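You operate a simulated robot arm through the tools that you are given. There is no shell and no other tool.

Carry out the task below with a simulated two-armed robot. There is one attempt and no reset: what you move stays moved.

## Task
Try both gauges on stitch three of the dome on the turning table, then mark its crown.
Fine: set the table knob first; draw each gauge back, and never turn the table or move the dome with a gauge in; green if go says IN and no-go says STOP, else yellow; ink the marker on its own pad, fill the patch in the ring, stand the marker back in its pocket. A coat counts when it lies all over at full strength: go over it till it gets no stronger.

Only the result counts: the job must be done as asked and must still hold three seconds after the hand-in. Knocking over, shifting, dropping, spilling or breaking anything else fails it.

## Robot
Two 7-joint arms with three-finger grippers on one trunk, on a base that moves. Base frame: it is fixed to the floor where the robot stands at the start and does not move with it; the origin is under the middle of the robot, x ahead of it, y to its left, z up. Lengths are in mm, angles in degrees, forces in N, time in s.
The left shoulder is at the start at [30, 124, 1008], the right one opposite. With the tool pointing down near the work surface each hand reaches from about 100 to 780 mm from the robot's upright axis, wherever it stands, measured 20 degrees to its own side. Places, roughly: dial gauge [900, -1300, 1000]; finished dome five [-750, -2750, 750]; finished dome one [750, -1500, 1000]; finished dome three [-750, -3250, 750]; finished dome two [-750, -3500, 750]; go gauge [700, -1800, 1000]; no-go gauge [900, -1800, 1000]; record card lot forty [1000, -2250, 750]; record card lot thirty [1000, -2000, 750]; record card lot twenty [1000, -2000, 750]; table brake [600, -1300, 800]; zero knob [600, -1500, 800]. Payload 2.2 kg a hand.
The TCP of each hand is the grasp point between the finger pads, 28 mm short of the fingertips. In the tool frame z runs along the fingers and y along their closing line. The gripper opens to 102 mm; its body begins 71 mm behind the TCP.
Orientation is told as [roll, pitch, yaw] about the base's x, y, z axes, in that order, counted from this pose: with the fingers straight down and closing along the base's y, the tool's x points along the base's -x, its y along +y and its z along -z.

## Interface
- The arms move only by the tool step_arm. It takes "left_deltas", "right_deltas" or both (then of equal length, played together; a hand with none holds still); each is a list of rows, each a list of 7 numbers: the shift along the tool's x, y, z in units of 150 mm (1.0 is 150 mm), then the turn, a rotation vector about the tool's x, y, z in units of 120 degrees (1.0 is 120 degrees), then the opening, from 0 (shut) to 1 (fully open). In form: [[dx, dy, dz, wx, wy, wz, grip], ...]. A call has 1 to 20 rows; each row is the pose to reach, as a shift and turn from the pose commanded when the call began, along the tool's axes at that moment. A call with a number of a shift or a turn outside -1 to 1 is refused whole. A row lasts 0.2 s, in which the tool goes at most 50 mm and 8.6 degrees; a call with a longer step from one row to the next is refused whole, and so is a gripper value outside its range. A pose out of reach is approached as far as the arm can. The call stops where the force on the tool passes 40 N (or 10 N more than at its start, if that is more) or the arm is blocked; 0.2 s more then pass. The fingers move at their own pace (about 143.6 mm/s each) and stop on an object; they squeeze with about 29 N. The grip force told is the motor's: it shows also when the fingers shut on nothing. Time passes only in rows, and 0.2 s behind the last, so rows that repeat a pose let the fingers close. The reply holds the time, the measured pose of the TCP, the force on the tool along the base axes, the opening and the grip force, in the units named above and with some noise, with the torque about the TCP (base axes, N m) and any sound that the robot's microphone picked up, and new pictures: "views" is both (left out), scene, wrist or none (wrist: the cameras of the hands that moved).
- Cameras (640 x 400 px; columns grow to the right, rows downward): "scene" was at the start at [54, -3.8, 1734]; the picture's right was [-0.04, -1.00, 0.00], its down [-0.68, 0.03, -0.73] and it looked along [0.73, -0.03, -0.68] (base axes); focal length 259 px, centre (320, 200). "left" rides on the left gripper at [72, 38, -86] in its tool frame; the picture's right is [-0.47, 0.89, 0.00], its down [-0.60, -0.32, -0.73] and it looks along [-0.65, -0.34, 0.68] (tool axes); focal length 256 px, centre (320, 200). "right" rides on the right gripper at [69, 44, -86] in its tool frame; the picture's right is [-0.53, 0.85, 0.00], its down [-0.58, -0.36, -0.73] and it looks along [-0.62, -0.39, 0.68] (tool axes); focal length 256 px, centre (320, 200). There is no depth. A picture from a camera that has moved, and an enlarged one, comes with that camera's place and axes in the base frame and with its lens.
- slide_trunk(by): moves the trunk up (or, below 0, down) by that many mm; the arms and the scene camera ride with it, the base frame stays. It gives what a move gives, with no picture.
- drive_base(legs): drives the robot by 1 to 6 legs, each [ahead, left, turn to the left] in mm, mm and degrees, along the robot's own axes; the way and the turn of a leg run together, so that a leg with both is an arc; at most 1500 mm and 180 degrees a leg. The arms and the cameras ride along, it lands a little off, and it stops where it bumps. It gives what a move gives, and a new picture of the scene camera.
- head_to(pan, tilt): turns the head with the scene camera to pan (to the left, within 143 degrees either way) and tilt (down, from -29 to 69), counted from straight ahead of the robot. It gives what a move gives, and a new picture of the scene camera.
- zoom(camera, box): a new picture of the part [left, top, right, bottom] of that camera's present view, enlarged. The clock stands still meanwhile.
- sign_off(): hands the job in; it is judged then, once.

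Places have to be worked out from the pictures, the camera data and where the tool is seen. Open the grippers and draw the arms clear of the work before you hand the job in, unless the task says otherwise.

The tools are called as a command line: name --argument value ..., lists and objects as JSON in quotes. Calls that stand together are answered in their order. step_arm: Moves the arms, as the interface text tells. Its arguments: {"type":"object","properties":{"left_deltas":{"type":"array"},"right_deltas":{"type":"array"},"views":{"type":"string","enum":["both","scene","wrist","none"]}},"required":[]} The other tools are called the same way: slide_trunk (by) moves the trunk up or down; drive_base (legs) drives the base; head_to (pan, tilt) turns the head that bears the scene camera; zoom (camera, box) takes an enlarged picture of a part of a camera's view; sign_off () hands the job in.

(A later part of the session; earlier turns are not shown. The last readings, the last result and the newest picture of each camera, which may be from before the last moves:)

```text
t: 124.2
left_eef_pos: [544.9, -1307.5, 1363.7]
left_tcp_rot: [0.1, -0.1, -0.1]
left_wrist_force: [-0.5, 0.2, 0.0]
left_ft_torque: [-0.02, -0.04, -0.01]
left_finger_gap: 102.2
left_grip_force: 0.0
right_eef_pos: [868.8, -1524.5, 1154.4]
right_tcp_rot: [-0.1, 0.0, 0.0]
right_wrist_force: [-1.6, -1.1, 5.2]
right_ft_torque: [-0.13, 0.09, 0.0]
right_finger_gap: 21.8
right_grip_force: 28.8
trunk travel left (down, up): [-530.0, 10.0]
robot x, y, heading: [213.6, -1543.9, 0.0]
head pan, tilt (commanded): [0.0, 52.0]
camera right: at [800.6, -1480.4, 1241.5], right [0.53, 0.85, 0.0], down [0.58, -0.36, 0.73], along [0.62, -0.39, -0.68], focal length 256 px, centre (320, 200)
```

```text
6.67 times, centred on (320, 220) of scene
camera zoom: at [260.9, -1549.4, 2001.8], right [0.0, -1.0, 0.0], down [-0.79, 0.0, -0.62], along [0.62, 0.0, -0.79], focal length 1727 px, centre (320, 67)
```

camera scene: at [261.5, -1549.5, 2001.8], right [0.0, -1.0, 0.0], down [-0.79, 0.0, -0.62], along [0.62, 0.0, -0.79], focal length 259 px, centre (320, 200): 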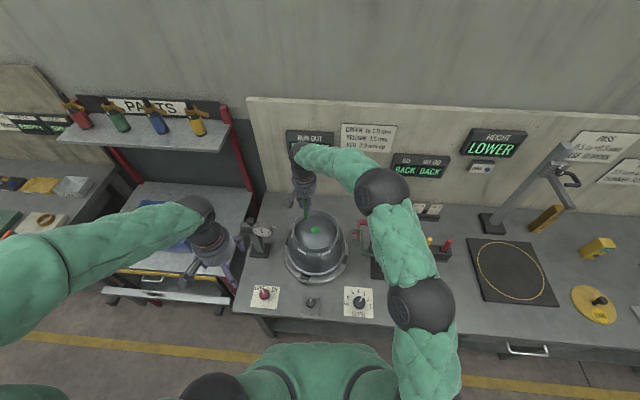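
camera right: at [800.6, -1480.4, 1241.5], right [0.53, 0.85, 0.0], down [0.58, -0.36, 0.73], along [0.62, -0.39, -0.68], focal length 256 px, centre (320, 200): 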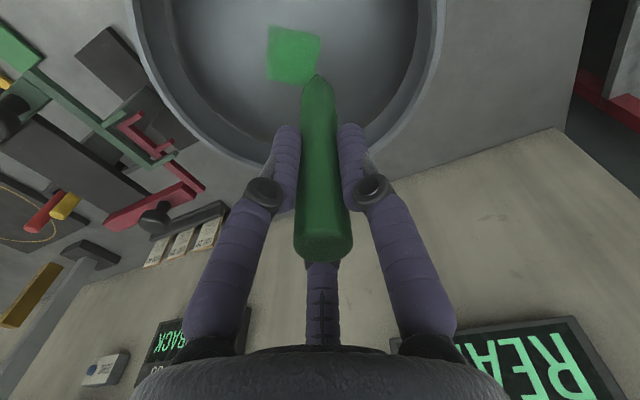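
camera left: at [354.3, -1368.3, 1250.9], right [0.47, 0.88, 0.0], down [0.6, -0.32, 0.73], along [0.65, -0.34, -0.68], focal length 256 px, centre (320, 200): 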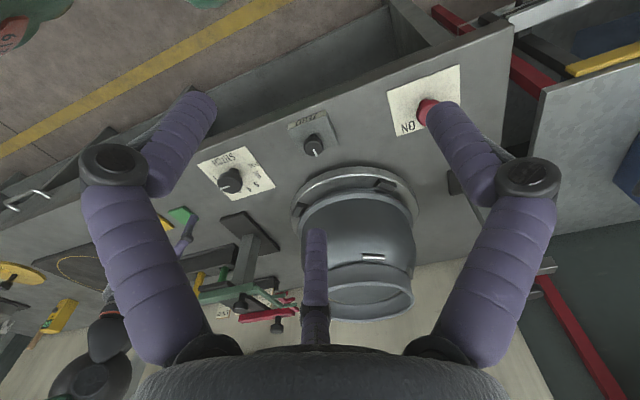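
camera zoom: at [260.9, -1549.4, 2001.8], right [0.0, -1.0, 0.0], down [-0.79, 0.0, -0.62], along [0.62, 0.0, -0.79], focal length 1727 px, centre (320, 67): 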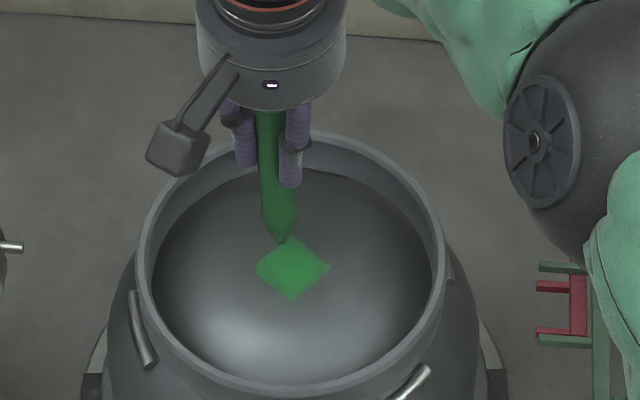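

The table has turned by roughly 21° under the marker's drag, with no gauge in. I check the STITCH knob and the brake knob closely.

zoom --camera "scene" --box '[335, 275, 385, 325]'

zoom --camera "scene" --box '[240, 270, 300, 320]'

```text
8.00 times, centred on (360, 300) of scene
camera zoom: at [260.9, -1549.4, 2001.8], right [0.0, -1.0, 0.0], down [-0.79, 0.0, -0.62], along [0.62, 0.0, -0.79], focal length 2073 px, centre (0, -600)
```

zoom: 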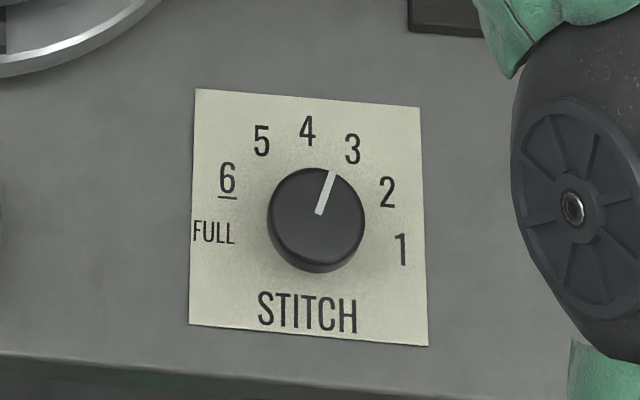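

```text
8.00 times, centred on (270, 295) of scene
camera zoom: at [260.9, -1549.4, 2001.8], right [0.0, -1.0, 0.0], down [-0.79, 0.0, -0.62], along [0.62, 0.0, -0.79], focal length 2073 px, centre (720, -560)
```

zoom: 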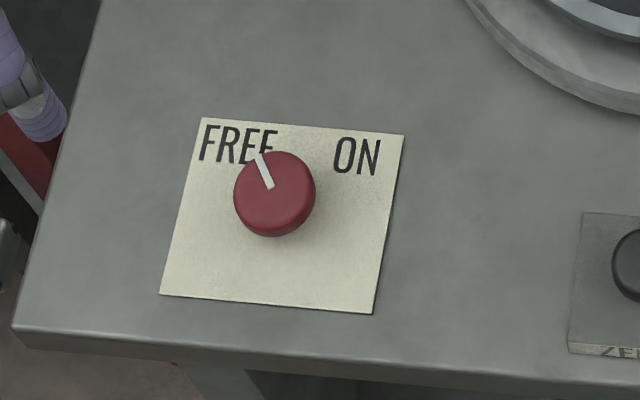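

The knob is geared to the table and now stands a little past 3; with both gauges out I will set it back to 3 once the painting is done. To avoid turning the table further, I now paint with radial strokes out from the patch centre.

step_arm --right_deltas '[[0.12, -0.0513, -0.0045, 0, 0, 0, 0], [0.0333, -0.0513, -0.0026, 0, 0, 0, 0], [-0.0533, -0.0513, 0.0031, 0, 0, 0, 0], [-0.0474, -0.0064, 0.0031, 0, 0, 0, 0], [0.0363, -0.0289, -0.0026, 0, 0, 0, 0], [0.12, -0.0513, -0.0045, 0, 0, 0, 0], [0.045, -0.008, -0.0026, 0, 0, 0, 0], [-0.0301, 0.0354, 0.0031, 0, 0, 0, 0], [-0.0026, 0.0713, 0.0031, 0, 0, 0, 0], [0.0587, 0.01, -0.0026, 0, 0, 0, 0], [0.12, -0.0513, -0.0045, 0, 0, 0, 0], [0.0766, 0.0238, -0.0026, 0, 0, 0, 0], [0.0333, 0.0988, 0.0031, 0, 0, 0, 0], [0.0751, 0.1161, 0.0031, 0, 0, 0, 0], [0.0976, 0.0324, -0.0026, 0, 0, 0, 0], [0.12, -0.0513, -0.0045, 0, 0, 0, 0]]' --views "wrist"

zoom --camera "scene" --box '[280, 190, 360, 250]'

```text
t: 127.6
left_eef_pos: [544.5, -1307.2, 1365.5]
left_tcp_rot: [0.0, 0.0, -0.3]
left_wrist_force: [0.1, 0.4, 0.8]
left_ft_torque: [-0.01, 0.0, 0.01]
left_finger_gap: 101.9
left_grip_force: 0.0
right_eef_pos: [849.4, -1532.0, 1154.8]
right_tcp_rot: [-0.1, 0.2, 0.1]
right_wrist_force: [0.1, 0.8, 4.3]
right_ft_torque: [0.09, -0.08, 0.01]
right_finger_gap: 21.5
right_grip_force: 29.4
trunk travel left (down, up): [-530.0, 10.0]
robot x, y, heading: [213.8, -1553.0, -0.4]
head pan, tilt (commanded): [0.0, 52.0]
camera right: at [781.4, -1488.6, 1241.5], right [0.53, 0.85, 0.0], down [0.58, -0.36, 0.73], along [0.62, -0.39, -0.68], focal length 256 px, centre (320, 200)
```

right: 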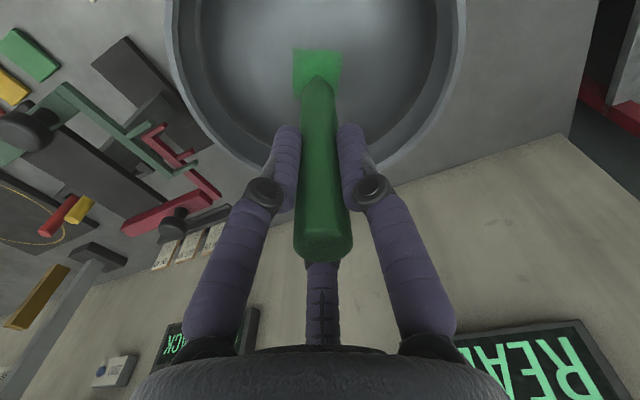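

```text
6.67 times, centred on (320, 220) of scene
camera zoom: at [261.0, -1550.4, 2001.8], right [0.0, -1.0, 0.0], down [-0.79, 0.0, -0.62], along [0.62, 0.0, -0.79], focal length 1727 px, centre (320, 67)
```

zoom: 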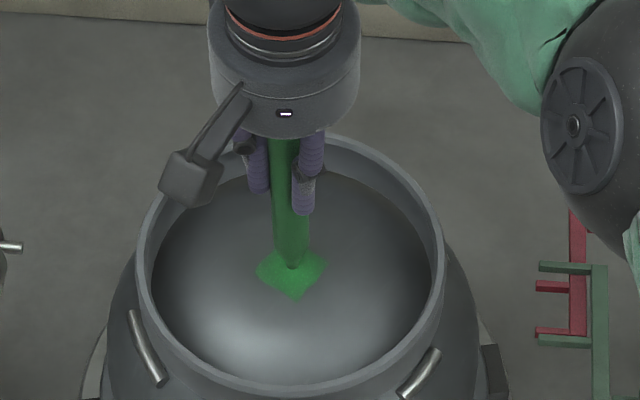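

The nib sits right at the patch centre with about 4 N. I continue with the radial strokes over the next sector.

step_arm --right_deltas '[[0, 0.0867, 0.0035, 0, 0, 0, 0], [0, 0.1733, 0.009, 0, 0, 0, 0], [0.0449, 0.1674, 0.009, 0, 0, 0, 0], [0.0224, 0.0837, 0.0035, 0, 0, 0, 0], [0, 0, 0.0015, 0, 0, 0, 0], [0.0434, 0.0751, 0.0035, 0, 0, 0, 0], [0.0867, 0.1501, 0.009, 0, 0, 0, 0], [0.1226, 0.1226, 0.009, 0, 0, 0, 0], [0.0613, 0.0613, 0.0035, 0, 0, 0, 0], [0, 0, 0.0015, 0, 0, 0, 0], [0.0751, 0.0434, 0.0035, 0, 0, 0, 0], [0.1501, 0.0867, 0.009, 0, 0, 0, 0], [0.1674, 0.0449, 0.009, 0, 0, 0, 0], [0.0837, 0.0224, 0.0035, 0, 0, 0, 0], [0, 0, 0.0015, 0, 0, 0, 0], [0.0867, 0, 0.0035, 0, 0, 0, 0], [0.1733, 0, 0.009, 0, 0, 0, 0], [0.1674, -0.0449, 0.009, 0, 0, 0, 0], [0.0837, -0.0224, 0.0035, 0, 0, 0, 0], [0, 0, 0.0015, 0, 0, 0, 0]]' --views "none"

step_arm --right_deltas '[[0.0751, -0.0434, 0.002, 0, 0, 0, 0], [0.1501, -0.0867, 0.0076, 0, 0, 0, 0], [0.1226, -0.1226, 0.0076, 0, 0, 0, 0], [0.0613, -0.0613, 0.002, 0, 0, 0, 0], [0, 0, 0, 0, 0, 0, 0], [0.0434, -0.0751, 0.002, 0, 0, 0, 0], [0.0867, -0.1501, 0.0076, 0, 0, 0, 0], [0.0449, -0.1674, 0.0076, 0, 0, 0, 0], [0.0224, -0.0837, 0.002, 0, 0, 0, 0], [0, 0, 0, 0, 0, 0, 0], [0, -0.0867, 0.002, 0, 0, 0, 0], [0, -0.1733, 0.0076, 0, 0, 0, 0], [-0.0449, -0.1674, 0.0076, 0, 0, 0, 0], [-0.0224, -0.0837, 0.002, 0, 0, 0, 0], [0, 0, 0, 0, 0, 0, 0], [-0.0434, -0.0751, 0.002, 0, 0, 0, 0], [-0.0867, -0.1501, 0.0076, 0, 0, 0, 0], [-0.1226, -0.1226, 0.0076, 0, 0, 0, 0], [-0.0613, -0.0613, 0.002, 0, 0, 0, 0], [0, 0, 0, 0, 0, 0, 0]]' --views "wrist"

zoom --camera "scene" --box '[280, 190, 360, 250]'

```text
t: 131.8
left_eef_pos: [545.5, -1307.2, 1363.4]
left_tcp_rot: [0.0, 0.1, -0.2]
left_wrist_force: [-0.2, -0.8, -0.2]
left_ft_torque: [0.0, -0.04, -0.02]
left_finger_gap: 101.8
left_grip_force: 0.0
right_eef_pos: [851.0, -1532.1, 1153.9]
right_tcp_rot: [-0.1, 0.1, -0.1]
right_wrist_force: [1.2, -0.5, 4.3]
right_ft_torque: [-0.1, 0.07, 0.0]
right_finger_gap: 21.6
right_grip_force: 28.9
trunk travel left (down, up): [-530.0, 10.0]
robot x, y, heading: [215.0, -1549.5, -0.1]
head pan, tilt (commanded): [0.0, 52.0]
```

```text
t: 136.0
left_eef_pos: [545.2, -1307.9, 1364.1]
left_tcp_rot: [0.0, -0.1, -0.2]
left_wrist_force: [0.3, -0.2, -0.5]
left_ft_torque: [-0.05, -0.02, 0.01]
left_finger_gap: 101.9
left_grip_force: 0.0
right_eef_pos: [848.0, -1532.4, 1154.7]
right_tcp_rot: [-0.2, 0.1, 0.0]
right_wrist_force: [-1.3, 0.4, 2.4]
right_ft_torque: [0.01, 0.07, 0.0]
right_finger_gap: 21.7
right_grip_force: 28.7
trunk travel left (down, up): [-530.0, 10.0]
robot x, y, heading: [218.2, -1548.5, 0.1]
head pan, tilt (commanded): [0.0, 52.0]
camera right: at [780.8, -1487.7, 1241.3], right [0.53, 0.85, 0.0], down [0.58, -0.36, 0.73], along [0.62, -0.39, -0.68], focal length 256 px, centre (320, 200)
```

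right: 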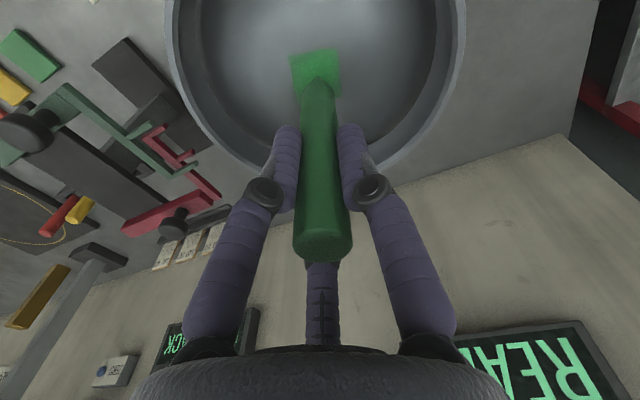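

```text
6.67 times, centred on (320, 220) of scene
camera zoom: at [260.6, -1549.1, 2001.8], right [0.0, -1.0, 0.0], down [-0.79, 0.0, -0.62], along [0.62, 0.0, -0.79], focal length 1727 px, centre (320, 67)
```

zoom: 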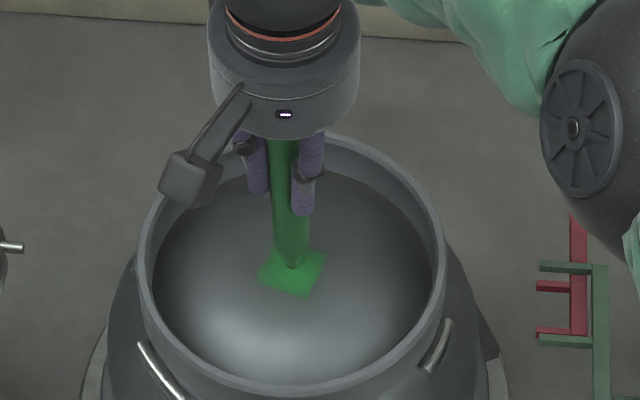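

I finish this pass, then lift and inspect the coat.

step_arm --right_deltas '[[-0.0751, -0.0434, 0.004, 0, 0, 0, 0], [-0.1501, -0.0867, 0.0095, 0, 0, 0, 0], [-0.1674, -0.0449, 0.0095, 0, 0, 0, 0], [-0.0837, -0.0224, 0.004, 0, 0, 0, 0], [0, 0, 0.002, 0, 0, 0, 0], [0, 0, -0.2, 0, 0, 0, 0], [0, 0, -0.45, 0, 0, 0, 0], [0.2, 0.2, -0.6, 0, 0, 0, 0], [0.4, 0.4, -0.6, 0, 0, 0, 0]]' --views "wrist"

zoom --camera "scene" --box '[280, 190, 360, 250]'

zoom --camera "scene" --box '[306, 220, 326, 236]'

zoom --camera "right" --box '[220, 0, 420, 130]'

```text
t: 138.0
left_eef_pos: [544.5, -1305.8, 1363.5]
left_tcp_rot: [0.0, 0.0, -0.2]
left_wrist_force: [-0.4, -0.2, 0.6]
left_ft_torque: [0.0, -0.03, -0.01]
left_finger_gap: 102.2
left_grip_force: 0.1
right_eef_pos: [789.5, -1469.9, 1245.6]
right_tcp_rot: [0.0, 0.0, 0.0]
right_wrist_force: [-0.6, 0.6, -0.7]
right_ft_torque: [0.0, -0.02, -0.02]
right_finger_gap: 21.8
right_grip_force: 28.7
trunk travel left (down, up): [-530.0, 10.0]
robot x, y, heading: [217.3, -1551.2, -0.4]
head pan, tilt (commanded): [0.0, 52.0]
camera right: at [722.4, -1425.9, 1331.5], right [0.53, 0.85, 0.0], down [0.58, -0.36, 0.73], along [0.62, -0.39, -0.68], focal length 256 px, centre (320, 200)
```

right: 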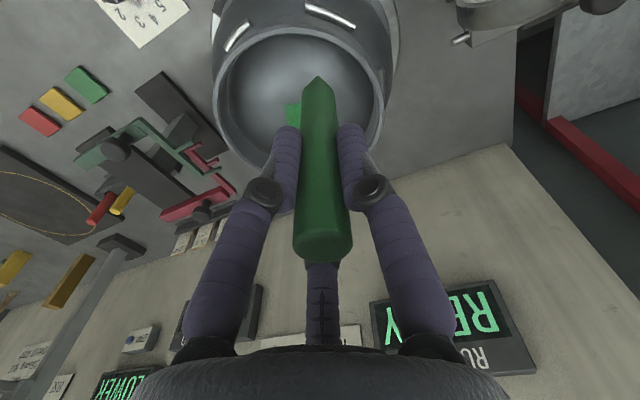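

```text
6.67 times, centred on (320, 220) of scene
camera zoom: at [260.4, -1548.2, 2001.8], right [0.0, -1.0, 0.0], down [-0.79, 0.0, -0.62], along [0.62, 0.0, -0.79], focal length 1727 px, centre (320, 67)
```

zoom: 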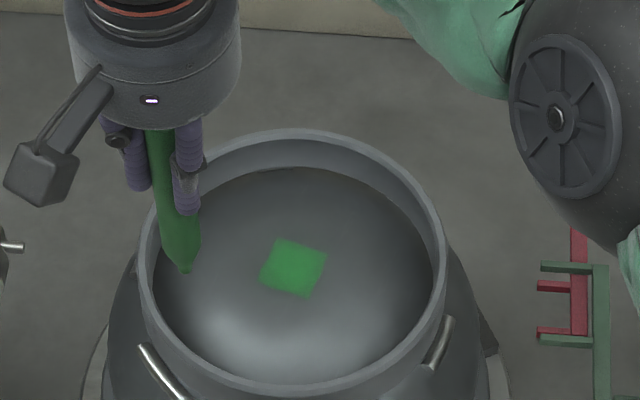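

```text
16.00 times, centred on (316, 228) of scene
camera zoom: at [260.4, -1548.2, 2001.8], right [0.0, -1.0, 0.0], down [-0.79, 0.0, -0.62], along [0.62, 0.0, -0.79], focal length 4146 px, centre (384, -248)
```

zoom: 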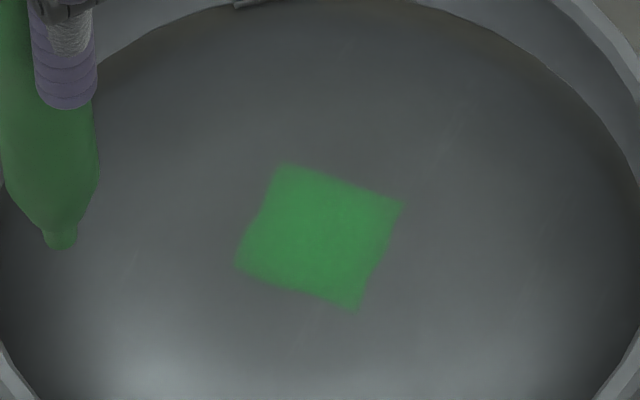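

```text
3.08 times, centred on (320, 65) of right
camera zoom: at [722.4, -1425.9, 1331.5], right [0.53, 0.85, 0.0], down [0.58, -0.36, 0.73], along [0.62, -0.39, -0.68], focal length 788 px, centre (320, 615)
```

zoom: 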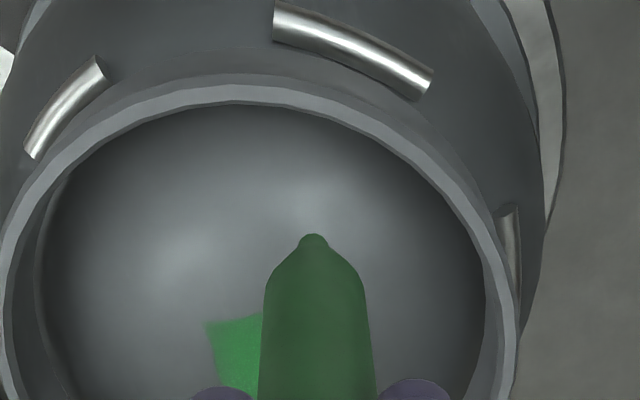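

The coat looks even, but I must go over it until it gets no stronger, and the drag has turned the table further counter-clockwise. I return to the centre and do another radial pass in clockwise order, which should also drag the table back.

step_arm --right_deltas '[[-0.2, -0.2, 0, 0, 0, 0, 0], [-0.4, -0.4, 0, 0, 0, 0, 0], [-0.4, -0.4, 0.3, 0, 0, 0, 0], [-0.4, -0.4, 0.55, 0, 0, 0, 0], [-0.4, -0.4, 0.59, 0, 0, 0, 0], [-0.4, -0.4, 0.604, 0, 0, 0, 0]]' --views "wrist"

step_arm --right_deltas '[[-0.0837, -0.0224, 0.002, 0, 0, 0, 0], [-0.1674, -0.0449, 0.0076, 0, 0, 0, 0], [-0.1501, -0.0867, 0.0076, 0, 0, 0, 0], [-0.0751, -0.0434, 0.002, 0, 0, 0, 0], [0, 0, 0, 0, 0, 0, 0], [-0.0613, -0.0613, 0.002, 0, 0, 0, 0], [-0.1226, -0.1226, 0.0076, 0, 0, 0, 0], [-0.0867, -0.1501, 0.0076, 0, 0, 0, 0], [-0.0434, -0.0751, 0.002, 0, 0, 0, 0], [0, 0, 0, 0, 0, 0, 0], [-0.0224, -0.0837, 0.002, 0, 0, 0, 0], [-0.0449, -0.1674, 0.0076, 0, 0, 0, 0], [0, -0.1733, 0.0076, 0, 0, 0, 0], [0, -0.0867, 0.002, 0, 0, 0, 0], [0, 0, 0, 0, 0, 0, 0], [0.0224, -0.0837, 0.002, 0, 0, 0, 0], [0.0449, -0.1674, 0.0076, 0, 0, 0, 0], [0.0867, -0.1501, 0.0076, 0, 0, 0, 0], [0.0434, -0.0751, 0.002, 0, 0, 0, 0], [0, 0, 0, 0, 0, 0, 0]]' --views "wrist"

zoom --camera "scene" --box '[280, 190, 360, 250]'

```text
t: 139.4
left_eef_pos: [545.0, -1307.6, 1363.5]
left_tcp_rot: [0.0, 0.0, -0.2]
left_wrist_force: [0.3, 0.4, -0.1]
left_ft_torque: [0.0, -0.03, -0.04]
left_finger_gap: 102.1
left_grip_force: 0.0
right_eef_pos: [850.1, -1531.5, 1153.9]
right_tcp_rot: [-0.1, 0.0, 0.0]
right_wrist_force: [-1.3, 0.1, 3.9]
right_ft_torque: [0.01, 0.12, -0.01]
right_finger_gap: 21.5
right_grip_force: 28.8
trunk travel left (down, up): [-530.0, 10.0]
robot x, y, heading: [213.8, -1547.4, -0.1]
head pan, tilt (commanded): [0.0, 52.0]
camera right: at [781.7, -1487.8, 1241.1], right [0.53, 0.85, 0.0], down [0.58, -0.36, 0.73], along [0.62, -0.39, -0.68], focal length 256 px, centre (320, 200)
```

right: 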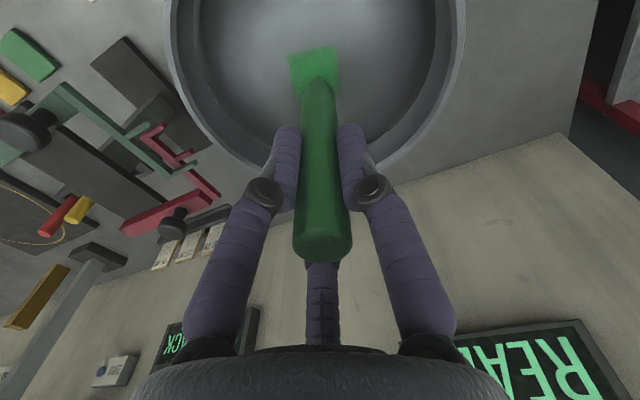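

```text
t: 143.6
left_eef_pos: [544.3, -1308.2, 1363.5]
left_tcp_rot: [0.0, 0.0, -0.2]
left_wrist_force: [0.2, -0.3, -0.9]
left_ft_torque: [-0.01, -0.01, -0.01]
left_finger_gap: 101.6
left_grip_force: 0.1
right_eef_pos: [849.6, -1531.9, 1154.1]
right_tcp_rot: [0.0, 0.1, 0.0]
right_wrist_force: [0.3, -2.4, 8.9]
right_ft_torque: [-0.31, 0.1, 0.03]
right_finger_gap: 21.6
right_grip_force: 29.2
trunk travel left (down, up): [-530.0, 10.0]
robot x, y, heading: [215.1, -1549.9, -0.3]
head pan, tilt (commanded): [0.0, 52.0]
camera right: at [781.0, -1487.7, 1240.8], right [0.53, 0.85, 0.0], down [0.58, -0.36, 0.73], along [0.62, -0.39, -0.68], focal length 256 px, centre (320, 200)
```

right: 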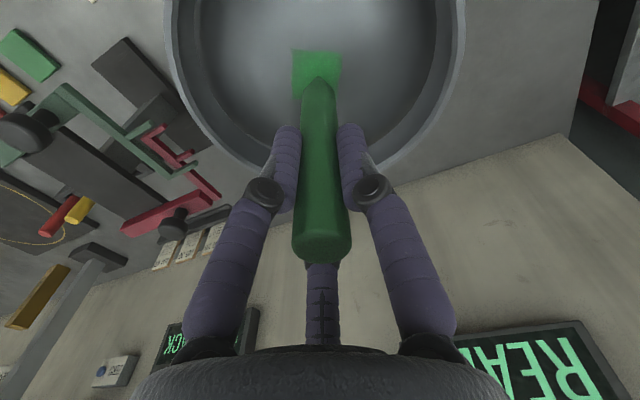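

```text
6.67 times, centred on (320, 220) of scene
camera zoom: at [260.4, -1549.5, 2001.8], right [0.0, -1.0, 0.0], down [-0.79, 0.0, -0.62], along [0.62, 0.0, -0.79], focal length 1727 px, centre (320, 67)
```

zoom: 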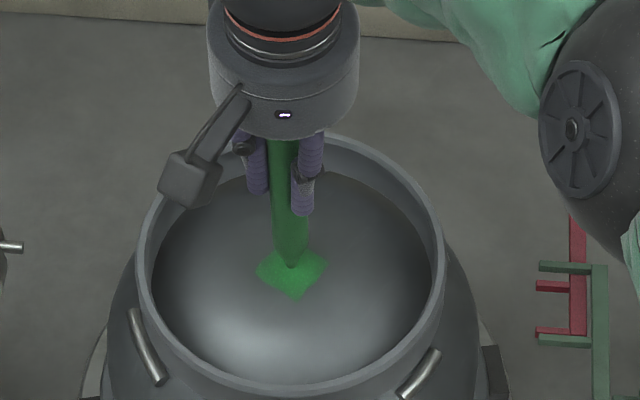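

The clockwise order drags the table back as hoped. I go on with the remaining sectors clockwise.

step_arm --right_deltas '[[0.0613, -0.0613, 0.002, 0, 0, 0, 0], [0.1226, -0.1226, 0.0076, 0, 0, 0, 0], [0.1501, -0.0867, 0.0076, 0, 0, 0, 0], [0.0751, -0.0434, 0.002, 0, 0, 0, 0], [0, 0, 0, 0, 0, 0, 0], [0.0837, -0.0224, 0.002, 0, 0, 0, 0], [0.1674, -0.0449, 0.0076, 0, 0, 0, 0], [0.1733, 0, 0.0076, 0, 0, 0, 0], [0.0867, 0, 0.002, 0, 0, 0, 0], [0, 0, 0, 0, 0, 0, 0], [0.0837, 0.0224, 0.002, 0, 0, 0, 0], [0.1674, 0.0449, 0.0076, 0, 0, 0, 0], [0.1501, 0.0867, 0.0076, 0, 0, 0, 0], [0.0751, 0.0434, 0.002, 0, 0, 0, 0], [0, 0, 0, 0, 0, 0, 0], [0.0613, 0.0613, 0.002, 0, 0, 0, 0], [0.1226, 0.1226, 0.0076, 0, 0, 0, 0], [0.0867, 0.1501, 0.0076, 0, 0, 0, 0], [0.0434, 0.0751, 0.002, 0, 0, 0, 0], [0, 0, 0, 0, 0, 0, 0]]' --views "none"

step_arm --right_deltas '[[0.0224, 0.0837, 0.002, 0, 0, 0, 0], [0.0449, 0.1674, 0.0076, 0, 0, 0, 0], [0, 0.1733, 0.0076, 0, 0, 0, 0], [0, 0.0867, 0.002, 0, 0, 0, 0], [0, 0, 0, 0, 0, 0, 0], [-0.0224, 0.0837, 0.002, 0, 0, 0, 0], [-0.0449, 0.1674, 0.0076, 0, 0, 0, 0], [-0.0867, 0.1501, 0.0076, 0, 0, 0, 0], [-0.0434, 0.0751, 0.002, 0, 0, 0, 0], [0, 0, 0, 0, 0, 0, 0], [-0.0613, 0.0613, 0.002, 0, 0, 0, 0], [-0.1226, 0.1226, 0.0076, 0, 0, 0, 0], [-0.1501, 0.0867, 0.0076, 0, 0, 0, 0], [-0.0751, 0.0434, 0.002, 0, 0, 0, 0], [0, 0, 0, 0, 0, 0, 0], [-0.0837, 0.0224, 0.002, 0, 0, 0, 0], [-0.1674, 0.0449, 0.0076, 0, 0, 0, 0], [-0.1733, 0, 0.0076, 0, 0, 0, 0], [-0.0867, 0, 0.002, 0, 0, 0, 0], [0, 0, 0, 0, 0, 0, 0]]' --views "wrist"

zoom --camera "scene" --box '[280, 190, 360, 250]'

```text
t: 147.8
left_eef_pos: [545.1, -1307.6, 1365.0]
left_tcp_rot: [0.0, 0.0, -0.2]
left_wrist_force: [0.2, 0.0, -0.6]
left_ft_torque: [0.0, 0.01, 0.0]
left_finger_gap: 101.8
left_grip_force: 0.0
right_eef_pos: [851.0, -1532.7, 1154.3]
right_tcp_rot: [0.0, 0.2, 0.0]
right_wrist_force: [-0.2, 0.6, -1.5]
right_ft_torque: [0.02, 0.0, 0.02]
right_finger_gap: 21.5
right_grip_force: 28.8
trunk travel left (down, up): [-530.0, 10.0]
robot x, y, heading: [213.4, -1550.1, -0.1]
head pan, tilt (commanded): [0.0, 52.0]
```

```text
t: 152.0
left_eef_pos: [543.7, -1306.8, 1364.2]
left_tcp_rot: [0.0, 0.0, -0.2]
left_wrist_force: [0.2, -0.7, 0.6]
left_ft_torque: [0.0, -0.02, 0.0]
left_finger_gap: 102.3
left_grip_force: 0.2
right_eef_pos: [849.0, -1531.7, 1154.4]
right_tcp_rot: [-0.2, 0.2, 0.0]
right_wrist_force: [-1.8, -0.2, 3.3]
right_ft_torque: [0.09, 0.12, 0.0]
right_finger_gap: 21.3
right_grip_force: 29.5
trunk travel left (down, up): [-530.0, 10.0]
robot x, y, heading: [212.9, -1551.1, -0.4]
head pan, tilt (commanded): [0.0, 52.0]
camera right: at [780.5, -1487.9, 1240.6], right [0.53, 0.85, 0.0], down [0.58, -0.36, 0.73], along [0.62, -0.39, -0.68], focal length 256 px, centre (320, 200)
```

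right: 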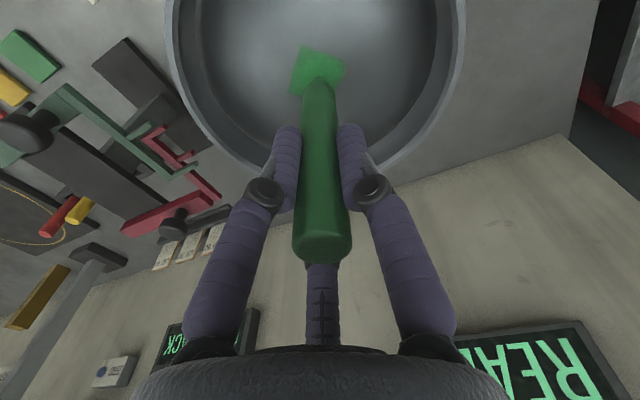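

```text
6.67 times, centred on (320, 220) of scene
camera zoom: at [260.4, -1549.6, 2001.8], right [0.0, -1.0, 0.0], down [-0.79, 0.0, -0.62], along [0.62, 0.0, -0.79], focal length 1727 px, centre (320, 67)
```

zoom: 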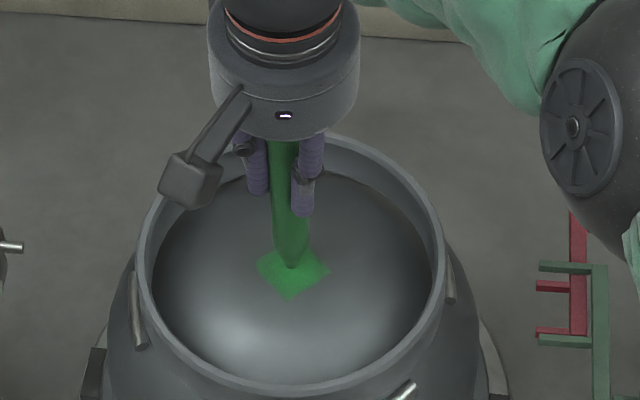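

Still about 20° of table turn to undo, and contact became marginal, so I press 0.7 mm deeper and make another full clockwise pass.

step_arm --right_deltas '[[-0.0837, -0.0224, 0.007, 0, 0, 0, 0], [-0.1674, -0.0449, 0.0126, 0, 0, 0, 0], [-0.1501, -0.0867, 0.0126, 0, 0, 0, 0], [-0.0751, -0.0434, 0.007, 0, 0, 0, 0], [0, 0, 0.005, 0, 0, 0, 0], [-0.0613, -0.0613, 0.007, 0, 0, 0, 0], [-0.1226, -0.1226, 0.0126, 0, 0, 0, 0], [-0.0867, -0.1501, 0.0126, 0, 0, 0, 0], [-0.0434, -0.0751, 0.007, 0, 0, 0, 0], [0, 0, 0.005, 0, 0, 0, 0], [-0.0224, -0.0837, 0.007, 0, 0, 0, 0], [-0.0449, -0.1674, 0.0126, 0, 0, 0, 0], [0, -0.1733, 0.0126, 0, 0, 0, 0], [0, -0.0867, 0.007, 0, 0, 0, 0], [0, 0, 0.005, 0, 0, 0, 0], [0.0224, -0.0837, 0.007, 0, 0, 0, 0], [0.0449, -0.1674, 0.0126, 0, 0, 0, 0], [0.0867, -0.1501, 0.0126, 0, 0, 0, 0], [0.0434, -0.0751, 0.007, 0, 0, 0, 0], [0, 0, 0.005, 0, 0, 0, 0]]' --views "none"

step_arm --right_deltas '[[0.0613, -0.0613, 0.002, 0, 0, 0, 0], [0.1226, -0.1226, 0.0076, 0, 0, 0, 0], [0.1501, -0.0867, 0.0076, 0, 0, 0, 0], [0.0751, -0.0434, 0.002, 0, 0, 0, 0], [0, 0, 0, 0, 0, 0, 0], [0.0837, -0.0224, 0.002, 0, 0, 0, 0], [0.1674, -0.0449, 0.0076, 0, 0, 0, 0], [0.1733, 0, 0.0076, 0, 0, 0, 0], [0.0867, 0, 0.002, 0, 0, 0, 0], [0, 0, 0, 0, 0, 0, 0], [0.0837, 0.0224, 0.002, 0, 0, 0, 0], [0.1674, 0.0449, 0.0076, 0, 0, 0, 0], [0.1501, 0.0867, 0.0076, 0, 0, 0, 0], [0.0751, 0.0434, 0.002, 0, 0, 0, 0], [0, 0, 0, 0, 0, 0, 0], [0.0613, 0.0613, 0.002, 0, 0, 0, 0], [0.1226, 0.1226, 0.0076, 0, 0, 0, 0], [0.0867, 0.1501, 0.0076, 0, 0, 0, 0], [0.0434, 0.0751, 0.002, 0, 0, 0, 0], [0, 0, 0, 0, 0, 0, 0]]' --views "wrist"

zoom --camera "scene" --box '[280, 190, 360, 250]'

```text
t: 156.2
left_eef_pos: [544.1, -1307.6, 1365.0]
left_tcp_rot: [0.0, -0.1, -0.2]
left_wrist_force: [-0.3, 0.1, 0.2]
left_ft_torque: [-0.01, 0.0, 0.0]
left_finger_gap: 102.2
left_grip_force: 0.0
right_eef_pos: [849.6, -1531.8, 1153.5]
right_tcp_rot: [-0.2, 0.1, 0.1]
right_wrist_force: [0.0, -2.5, 9.9]
right_ft_torque: [-0.29, 0.1, 0.01]
right_finger_gap: 21.6
right_grip_force: 28.9
trunk travel left (down, up): [-530.0, 10.0]
robot x, y, heading: [216.2, -1551.6, -0.2]
head pan, tilt (commanded): [0.0, 52.0]
```

```text
t: 160.4
left_eef_pos: [544.8, -1308.7, 1364.3]
left_tcp_rot: [0.1, 0.0, -0.2]
left_wrist_force: [-0.4, 0.7, 0.1]
left_ft_torque: [-0.03, 0.0, -0.03]
left_finger_gap: 102.1
left_grip_force: 0.0
right_eef_pos: [849.7, -1533.1, 1153.2]
right_tcp_rot: [-0.2, 0.1, 0.0]
right_wrist_force: [-0.4, 1.6, 4.9]
right_ft_torque: [0.07, 0.11, 0.0]
right_finger_gap: 21.5
right_grip_force: 28.5
trunk travel left (down, up): [-530.0, 10.0]
robot x, y, heading: [217.6, -1549.2, -0.4]
head pan, tilt (commanded): [0.0, 52.0]
camera right: at [781.3, -1488.2, 1240.0], right [0.53, 0.85, 0.0], down [0.58, -0.36, 0.73], along [0.62, -0.39, -0.68], focal length 256 px, centre (320, 200)
```

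right: 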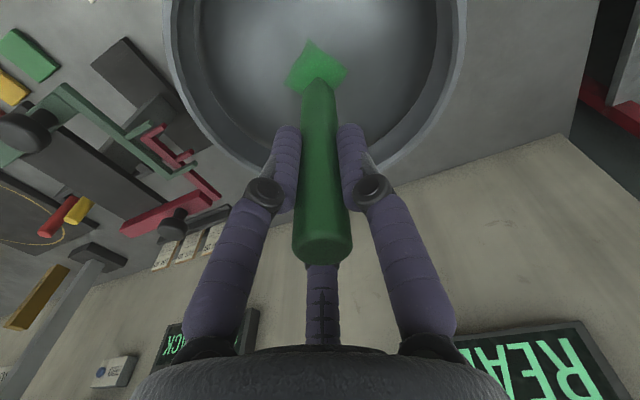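

```text
6.67 times, centred on (320, 220) of scene
camera zoom: at [260.8, -1550.4, 2001.8], right [0.0, -1.0, 0.0], down [-0.79, 0.0, -0.62], along [0.62, 0.0, -0.79], focal length 1727 px, centre (320, 67)
```

zoom: 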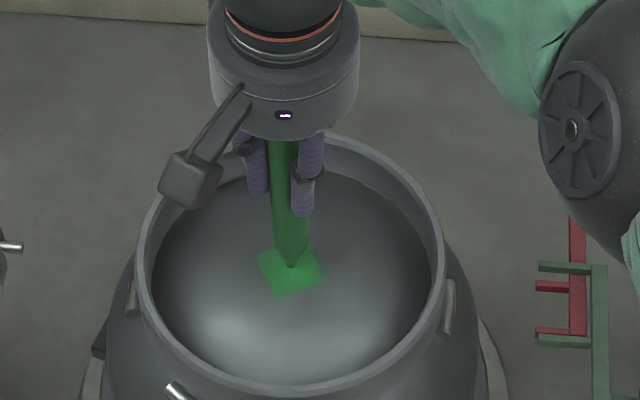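

The stitches now stand just as when the knob was set to 3. I lift and inspect the coat from the same viewpoint as before.

step_arm --right_deltas '[[0, 0, -0.2, 0, 0, 0, 0], [0, 0, -0.45, 0, 0, 0, 0], [0.2, 0.2, -0.6, 0, 0, 0, 0], [0.4, 0.4, -0.6, 0, 0, 0, 0]]' --views "none"

zoom --camera "scene" --box '[306, 220, 326, 236]'

zoom --camera "scene" --box '[335, 275, 385, 325]'

zoom --camera "scene" --box '[280, 190, 360, 250]'

```text
t: 161.4
left_eef_pos: [545.0, -1307.1, 1364.2]
left_tcp_rot: [0.0, 0.0, -0.1]
left_wrist_force: [0.2, 0.6, -0.2]
left_ft_torque: [0.01, -0.04, 0.01]
left_finger_gap: 101.9
left_grip_force: 0.0
right_eef_pos: [788.5, -1470.4, 1244.4]
right_tcp_rot: [-0.1, 0.1, 0.0]
right_wrist_force: [0.3, 0.3, -0.8]
right_ft_torque: [-0.02, -0.02, -0.01]
right_finger_gap: 21.6
right_grip_force: 29.0
trunk travel left (down, up): [-530.0, 10.0]
robot x, y, heading: [215.8, -1550.1, -0.3]
head pan, tilt (commanded): [0.0, 52.0]
```

```text
16.00 times, centred on (316, 228) of scene
camera zoom: at [260.1, -1548.5, 2001.8], right [0.0, -1.0, 0.0], down [-0.79, 0.0, -0.62], along [0.62, 0.0, -0.79], focal length 4146 px, centre (384, -248)
```

zoom: 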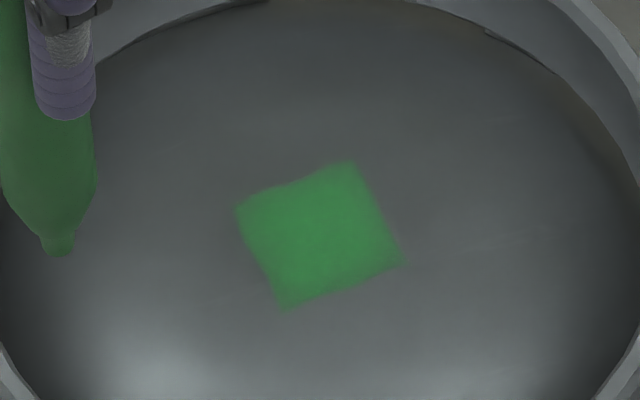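

```text
8.00 times, centred on (360, 300) of scene
camera zoom: at [260.1, -1548.5, 2001.8], right [0.0, -1.0, 0.0], down [-0.79, 0.0, -0.62], along [0.62, 0.0, -0.79], focal length 2073 px, centre (0, -600)
```

zoom: 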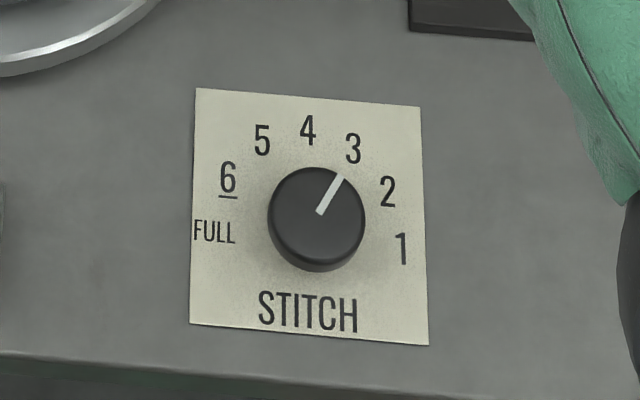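

```text
6.67 times, centred on (320, 220) of scene
camera zoom: at [260.1, -1548.5, 2001.8], right [0.0, -1.0, 0.0], down [-0.79, 0.0, -0.62], along [0.62, 0.0, -0.79], focal length 1727 px, centre (320, 67)
```

zoom: 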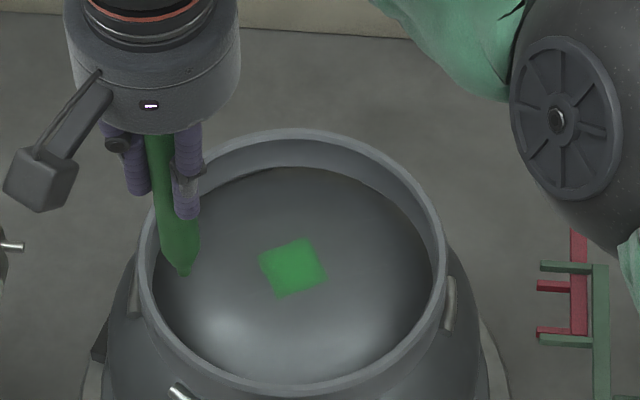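

The coat looks the same as after the previous pass and the knob reads 3 again. I enlarge the patch as far as possible to check evenness at its corners.

zoom --camera "scene" --box '[311, 225, 322, 233]'

zoom --camera "right" --box '[260, 60, 360, 140]'

```text
16.00 times, centred on (316, 229) of scene
camera zoom: at [260.1, -1548.5, 2001.8], right [0.0, -1.0, 0.0], down [-0.79, 0.0, -0.62], along [0.62, 0.0, -0.79], focal length 4146 px, centre (376, -264)
```

zoom: 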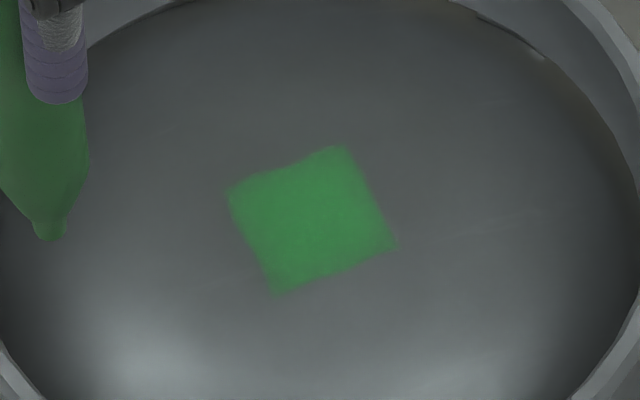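

```text
5.00 times, centred on (310, 100) of right
camera zoom: at [720.2, -1425.9, 1330.3], right [0.53, 0.85, 0.0], down [0.58, -0.36, 0.73], along [0.62, -0.39, -0.68], focal length 1280 px, centre (370, 700)
```

zoom: 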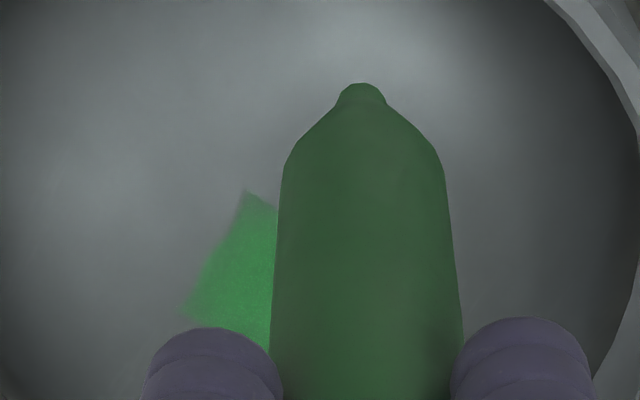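

I move the hand to the earlier viewing place, where the wrist camera saw the whole patch unobstructed, to compare the strength with the first coat.

step_arm --right_deltas '[[0.04, -0.25, 0, 0, 0, 0, 0], [0.08, -0.5, 0, 0, 0, 0, 0], [0.12, -0.75, 0, 0, 0, 0, 0], [0.16, -1, 0.03, 0, 0, 0, 0]]' --views "wrist"

zoom --camera "right" --box '[395, 25, 475, 100]'

```text
t: 162.4
left_eef_pos: [544.4, -1309.1, 1363.3]
left_tcp_rot: [0.1, 0.0, -0.1]
left_wrist_force: [0.1, -0.3, 0.5]
left_ft_torque: [0.02, -0.02, -0.02]
left_finger_gap: 102.0
left_grip_force: 0.1
right_eef_pos: [764.9, -1623.4, 1240.4]
right_tcp_rot: [0.1, 0.0, -0.1]
right_wrist_force: [-0.8, -0.8, -0.1]
right_ft_torque: [0.0, -0.04, 0.0]
right_finger_gap: 21.4
right_grip_force: 29.4
trunk travel left (down, up): [-530.0, 10.0]
robot x, y, heading: [217.8, -1553.3, -0.5]
head pan, tilt (commanded): [0.0, 52.0]
camera right: at [696.7, -1579.7, 1326.8], right [0.53, 0.85, 0.0], down [0.58, -0.36, 0.73], along [0.62, -0.39, -0.68], focal length 256 px, centre (320, 200)
```

right: 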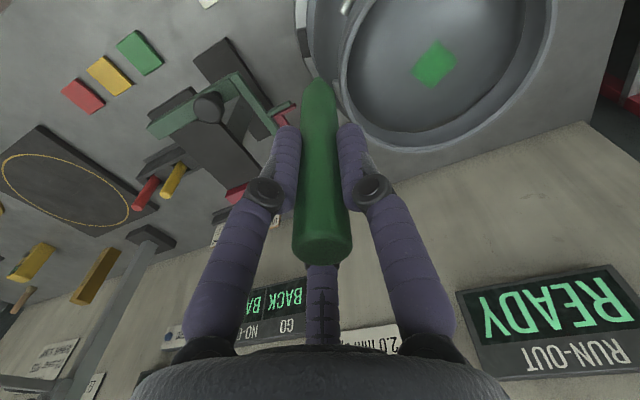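

```text
5.33 times, centred on (435, 62) of right
camera zoom: at [696.7, -1579.7, 1326.8], right [0.53, 0.85, 0.0], down [0.58, -0.36, 0.73], along [0.62, -0.39, -0.68], focal length 1365 px, centre (-293, 933)
```

zoom: 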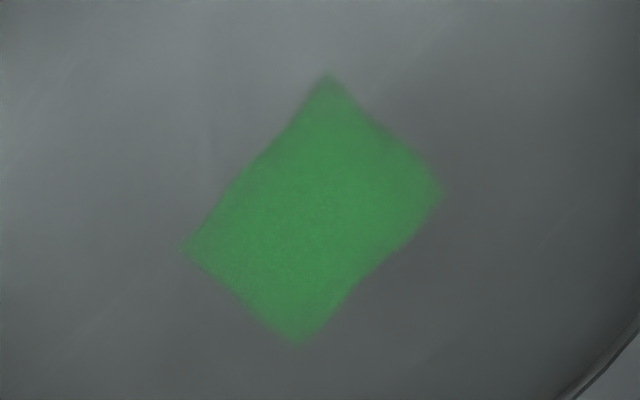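

The patch looks the same as after the earlier passes, so it seems saturated; still, to be safe I re-ink the nib on the green pad and give it one more pass. I carry the marker back over to the pad.

step_arm --right_deltas '[[0.06, -0.25, 0, 0, 0, 0, 0], [0.12, -0.5, 0, 0, 0, 0, 0], [0.18, -0.75, 0, 0, 0, 0, 0], [0.24, -1, 0, 0, 0, 0, 0]]' --views "none"

step_arm --right_deltas '[[0.12, -0.25, 0, 0, 0, 0, 0], [0.24, -0.5, 0, 0, 0, 0, 0], [0.36, -0.75, 0, 0, 0, 0, 0], [0.48, -1, 0, 0, 0, 0, 0]]' --views "none"

slide_trunk --by -180

head_to --pan -35 --tilt 45

```text
t: 163.4
left_eef_pos: [545.0, -1310.1, 1365.1]
left_tcp_rot: [0.1, -0.1, -0.1]
left_wrist_force: [-0.7, -0.7, -0.4]
left_ft_torque: [0.03, 0.0, 0.02]
left_finger_gap: 101.9
left_grip_force: 0.1
right_eef_pos: [728.6, -1774.9, 1239.0]
right_tcp_rot: [-0.1, 0.0, 0.1]
right_wrist_force: [-0.1, -0.4, 0.0]
right_ft_torque: [0.03, -0.03, -0.03]
right_finger_gap: 21.4
right_grip_force: 28.6
trunk travel left (down, up): [-530.0, 10.0]
robot x, y, heading: [213.4, -1549.9, -0.1]
head pan, tilt (commanded): [0.0, 52.0]
```

```text
t: 164.4
left_eef_pos: [543.7, -1309.5, 1364.1]
left_tcp_rot: [0.1, -0.1, -0.2]
left_wrist_force: [-1.1, -0.4, -0.2]
left_ft_torque: [0.02, -0.04, -0.02]
left_finger_gap: 102.0
left_grip_force: 0.1
right_eef_pos: [656.5, -1924.5, 1239.2]
right_tcp_rot: [0.0, 0.0, 0.1]
right_wrist_force: [0.2, -0.5, -0.4]
right_ft_torque: [0.0, -0.01, 0.0]
right_finger_gap: 21.5
right_grip_force: 28.5
trunk travel left (down, up): [-530.0, 10.0]
robot x, y, heading: [216.7, -1552.1, -0.1]
head pan, tilt (commanded): [0.0, 52.0]
```

```text
t: 166.4
left_eef_pos: [544.5, -1308.2, 1184.3]
left_tcp_rot: [0.0, 0.0, -0.1]
left_wrist_force: [1.0, -0.4, 0.4]
left_ft_torque: [0.01, 0.02, 0.0]
left_finger_gap: 101.9
left_grip_force: 0.0
right_eef_pos: [658.9, -1922.6, 1059.8]
right_tcp_rot: [-0.1, 0.0, 0.0]
right_wrist_force: [-1.1, 0.0, -0.5]
right_ft_torque: [-0.02, 0.02, 0.01]
right_finger_gap: 21.2
right_grip_force: 29.3
trunk travel left (down, up): [-350.0, 190.0]
robot x, y, heading: [210.8, -1547.9, -0.3]
head pan, tilt (commanded): [0.0, 52.0]
```

```text
t: 167.4
left_eef_pos: [545.9, -1308.6, 1184.6]
left_tcp_rot: [0.0, 0.0, -0.1]
left_wrist_force: [0.4, 1.1, 0.2]
left_ft_torque: [0.02, -0.02, 0.03]
left_finger_gap: 101.9
left_grip_force: 0.0
right_eef_pos: [657.9, -1923.3, 1059.2]
right_tcp_rot: [-0.1, 0.0, 0.0]
right_wrist_force: [0.7, -0.3, -0.8]
right_ft_torque: [-0.02, 0.02, 0.02]
right_finger_gap: 21.3
right_grip_force: 28.7
trunk travel left (down, up): [-350.0, 190.0]
robot x, y, heading: [214.2, -1550.5, -0.4]
head pan, tilt (commanded): [-35.0, 45.0]
camera scene: at [252.7, -1596.4, 1831.3], right [-0.58, -0.82, 0.0], down [-0.58, 0.41, -0.71], along [0.58, -0.41, -0.71], focal length 259 px, centre (320, 200)
```

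scene: 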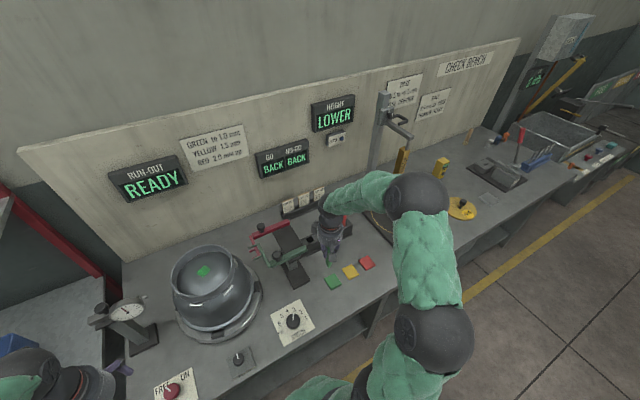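

The marker hangs next to the pad. I shift over it and lower to about 8 mm above.

step_arm --right_deltas '[[0.013, -0.16, 0, 0, 0, 0, 0], [0.013, -0.16, 0.25, 0, 0, 0, 0], [0.013, -0.16, 0.5, 0, 0, 0, 0], [0.013, -0.16, 0.7, 0, 0, 0, 0], [0.013, -0.16, 0.8, 0, 0, 0, 0]]' --views "wrist"

zoom --camera "scene" --box '[300, 240, 380, 300]'

```text
t: 168.6
left_eef_pos: [545.3, -1308.5, 1183.0]
left_tcp_rot: [0.0, -0.1, -0.3]
left_wrist_force: [0.4, 0.0, -1.0]
left_ft_torque: [-0.01, -0.05, 0.02]
left_finger_gap: 101.6
left_grip_force: 0.1
right_eef_pos: [656.9, -1946.7, 939.8]
right_tcp_rot: [-0.1, 0.0, 0.0]
right_wrist_force: [-0.3, -0.3, -0.2]
right_ft_torque: [-0.05, -0.01, 0.02]
right_finger_gap: 21.7
right_grip_force: 28.6
trunk travel left (down, up): [-350.0, 190.0]
robot x, y, heading: [214.8, -1551.4, -0.0]
head pan, tilt (commanded): [-35.0, 45.0]
camera right: at [588.4, -1903.2, 1025.6], right [0.53, 0.85, 0.0], down [0.58, -0.36, 0.73], along [0.62, -0.39, -0.68], focal length 256 px, centre (320, 200)
```

right: 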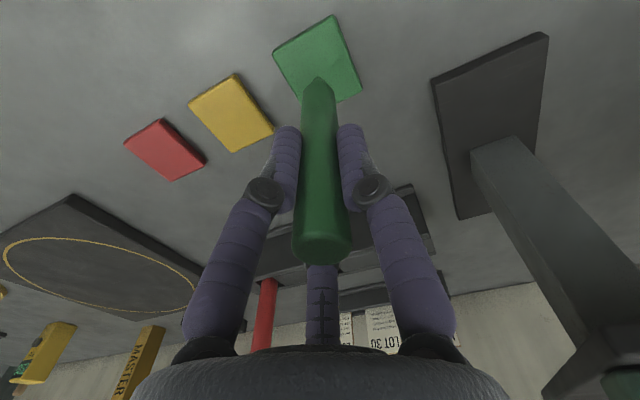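

```text
6.67 times, centred on (340, 270) of scene
camera zoom: at [252.6, -1596.6, 1831.3], right [-0.58, -0.82, 0.0], down [-0.58, 0.41, -0.71], along [0.58, -0.41, -0.71], focal length 1727 px, centre (187, -267)
```

zoom: 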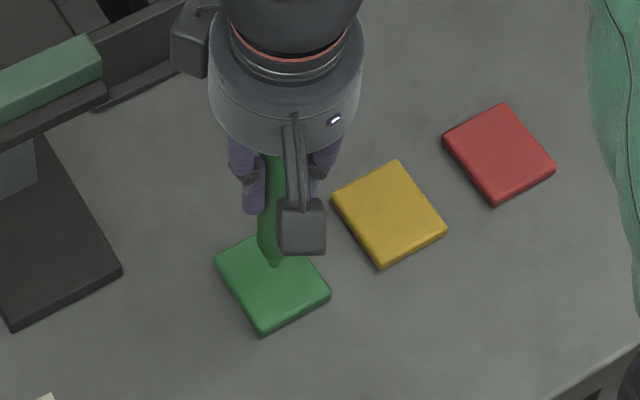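

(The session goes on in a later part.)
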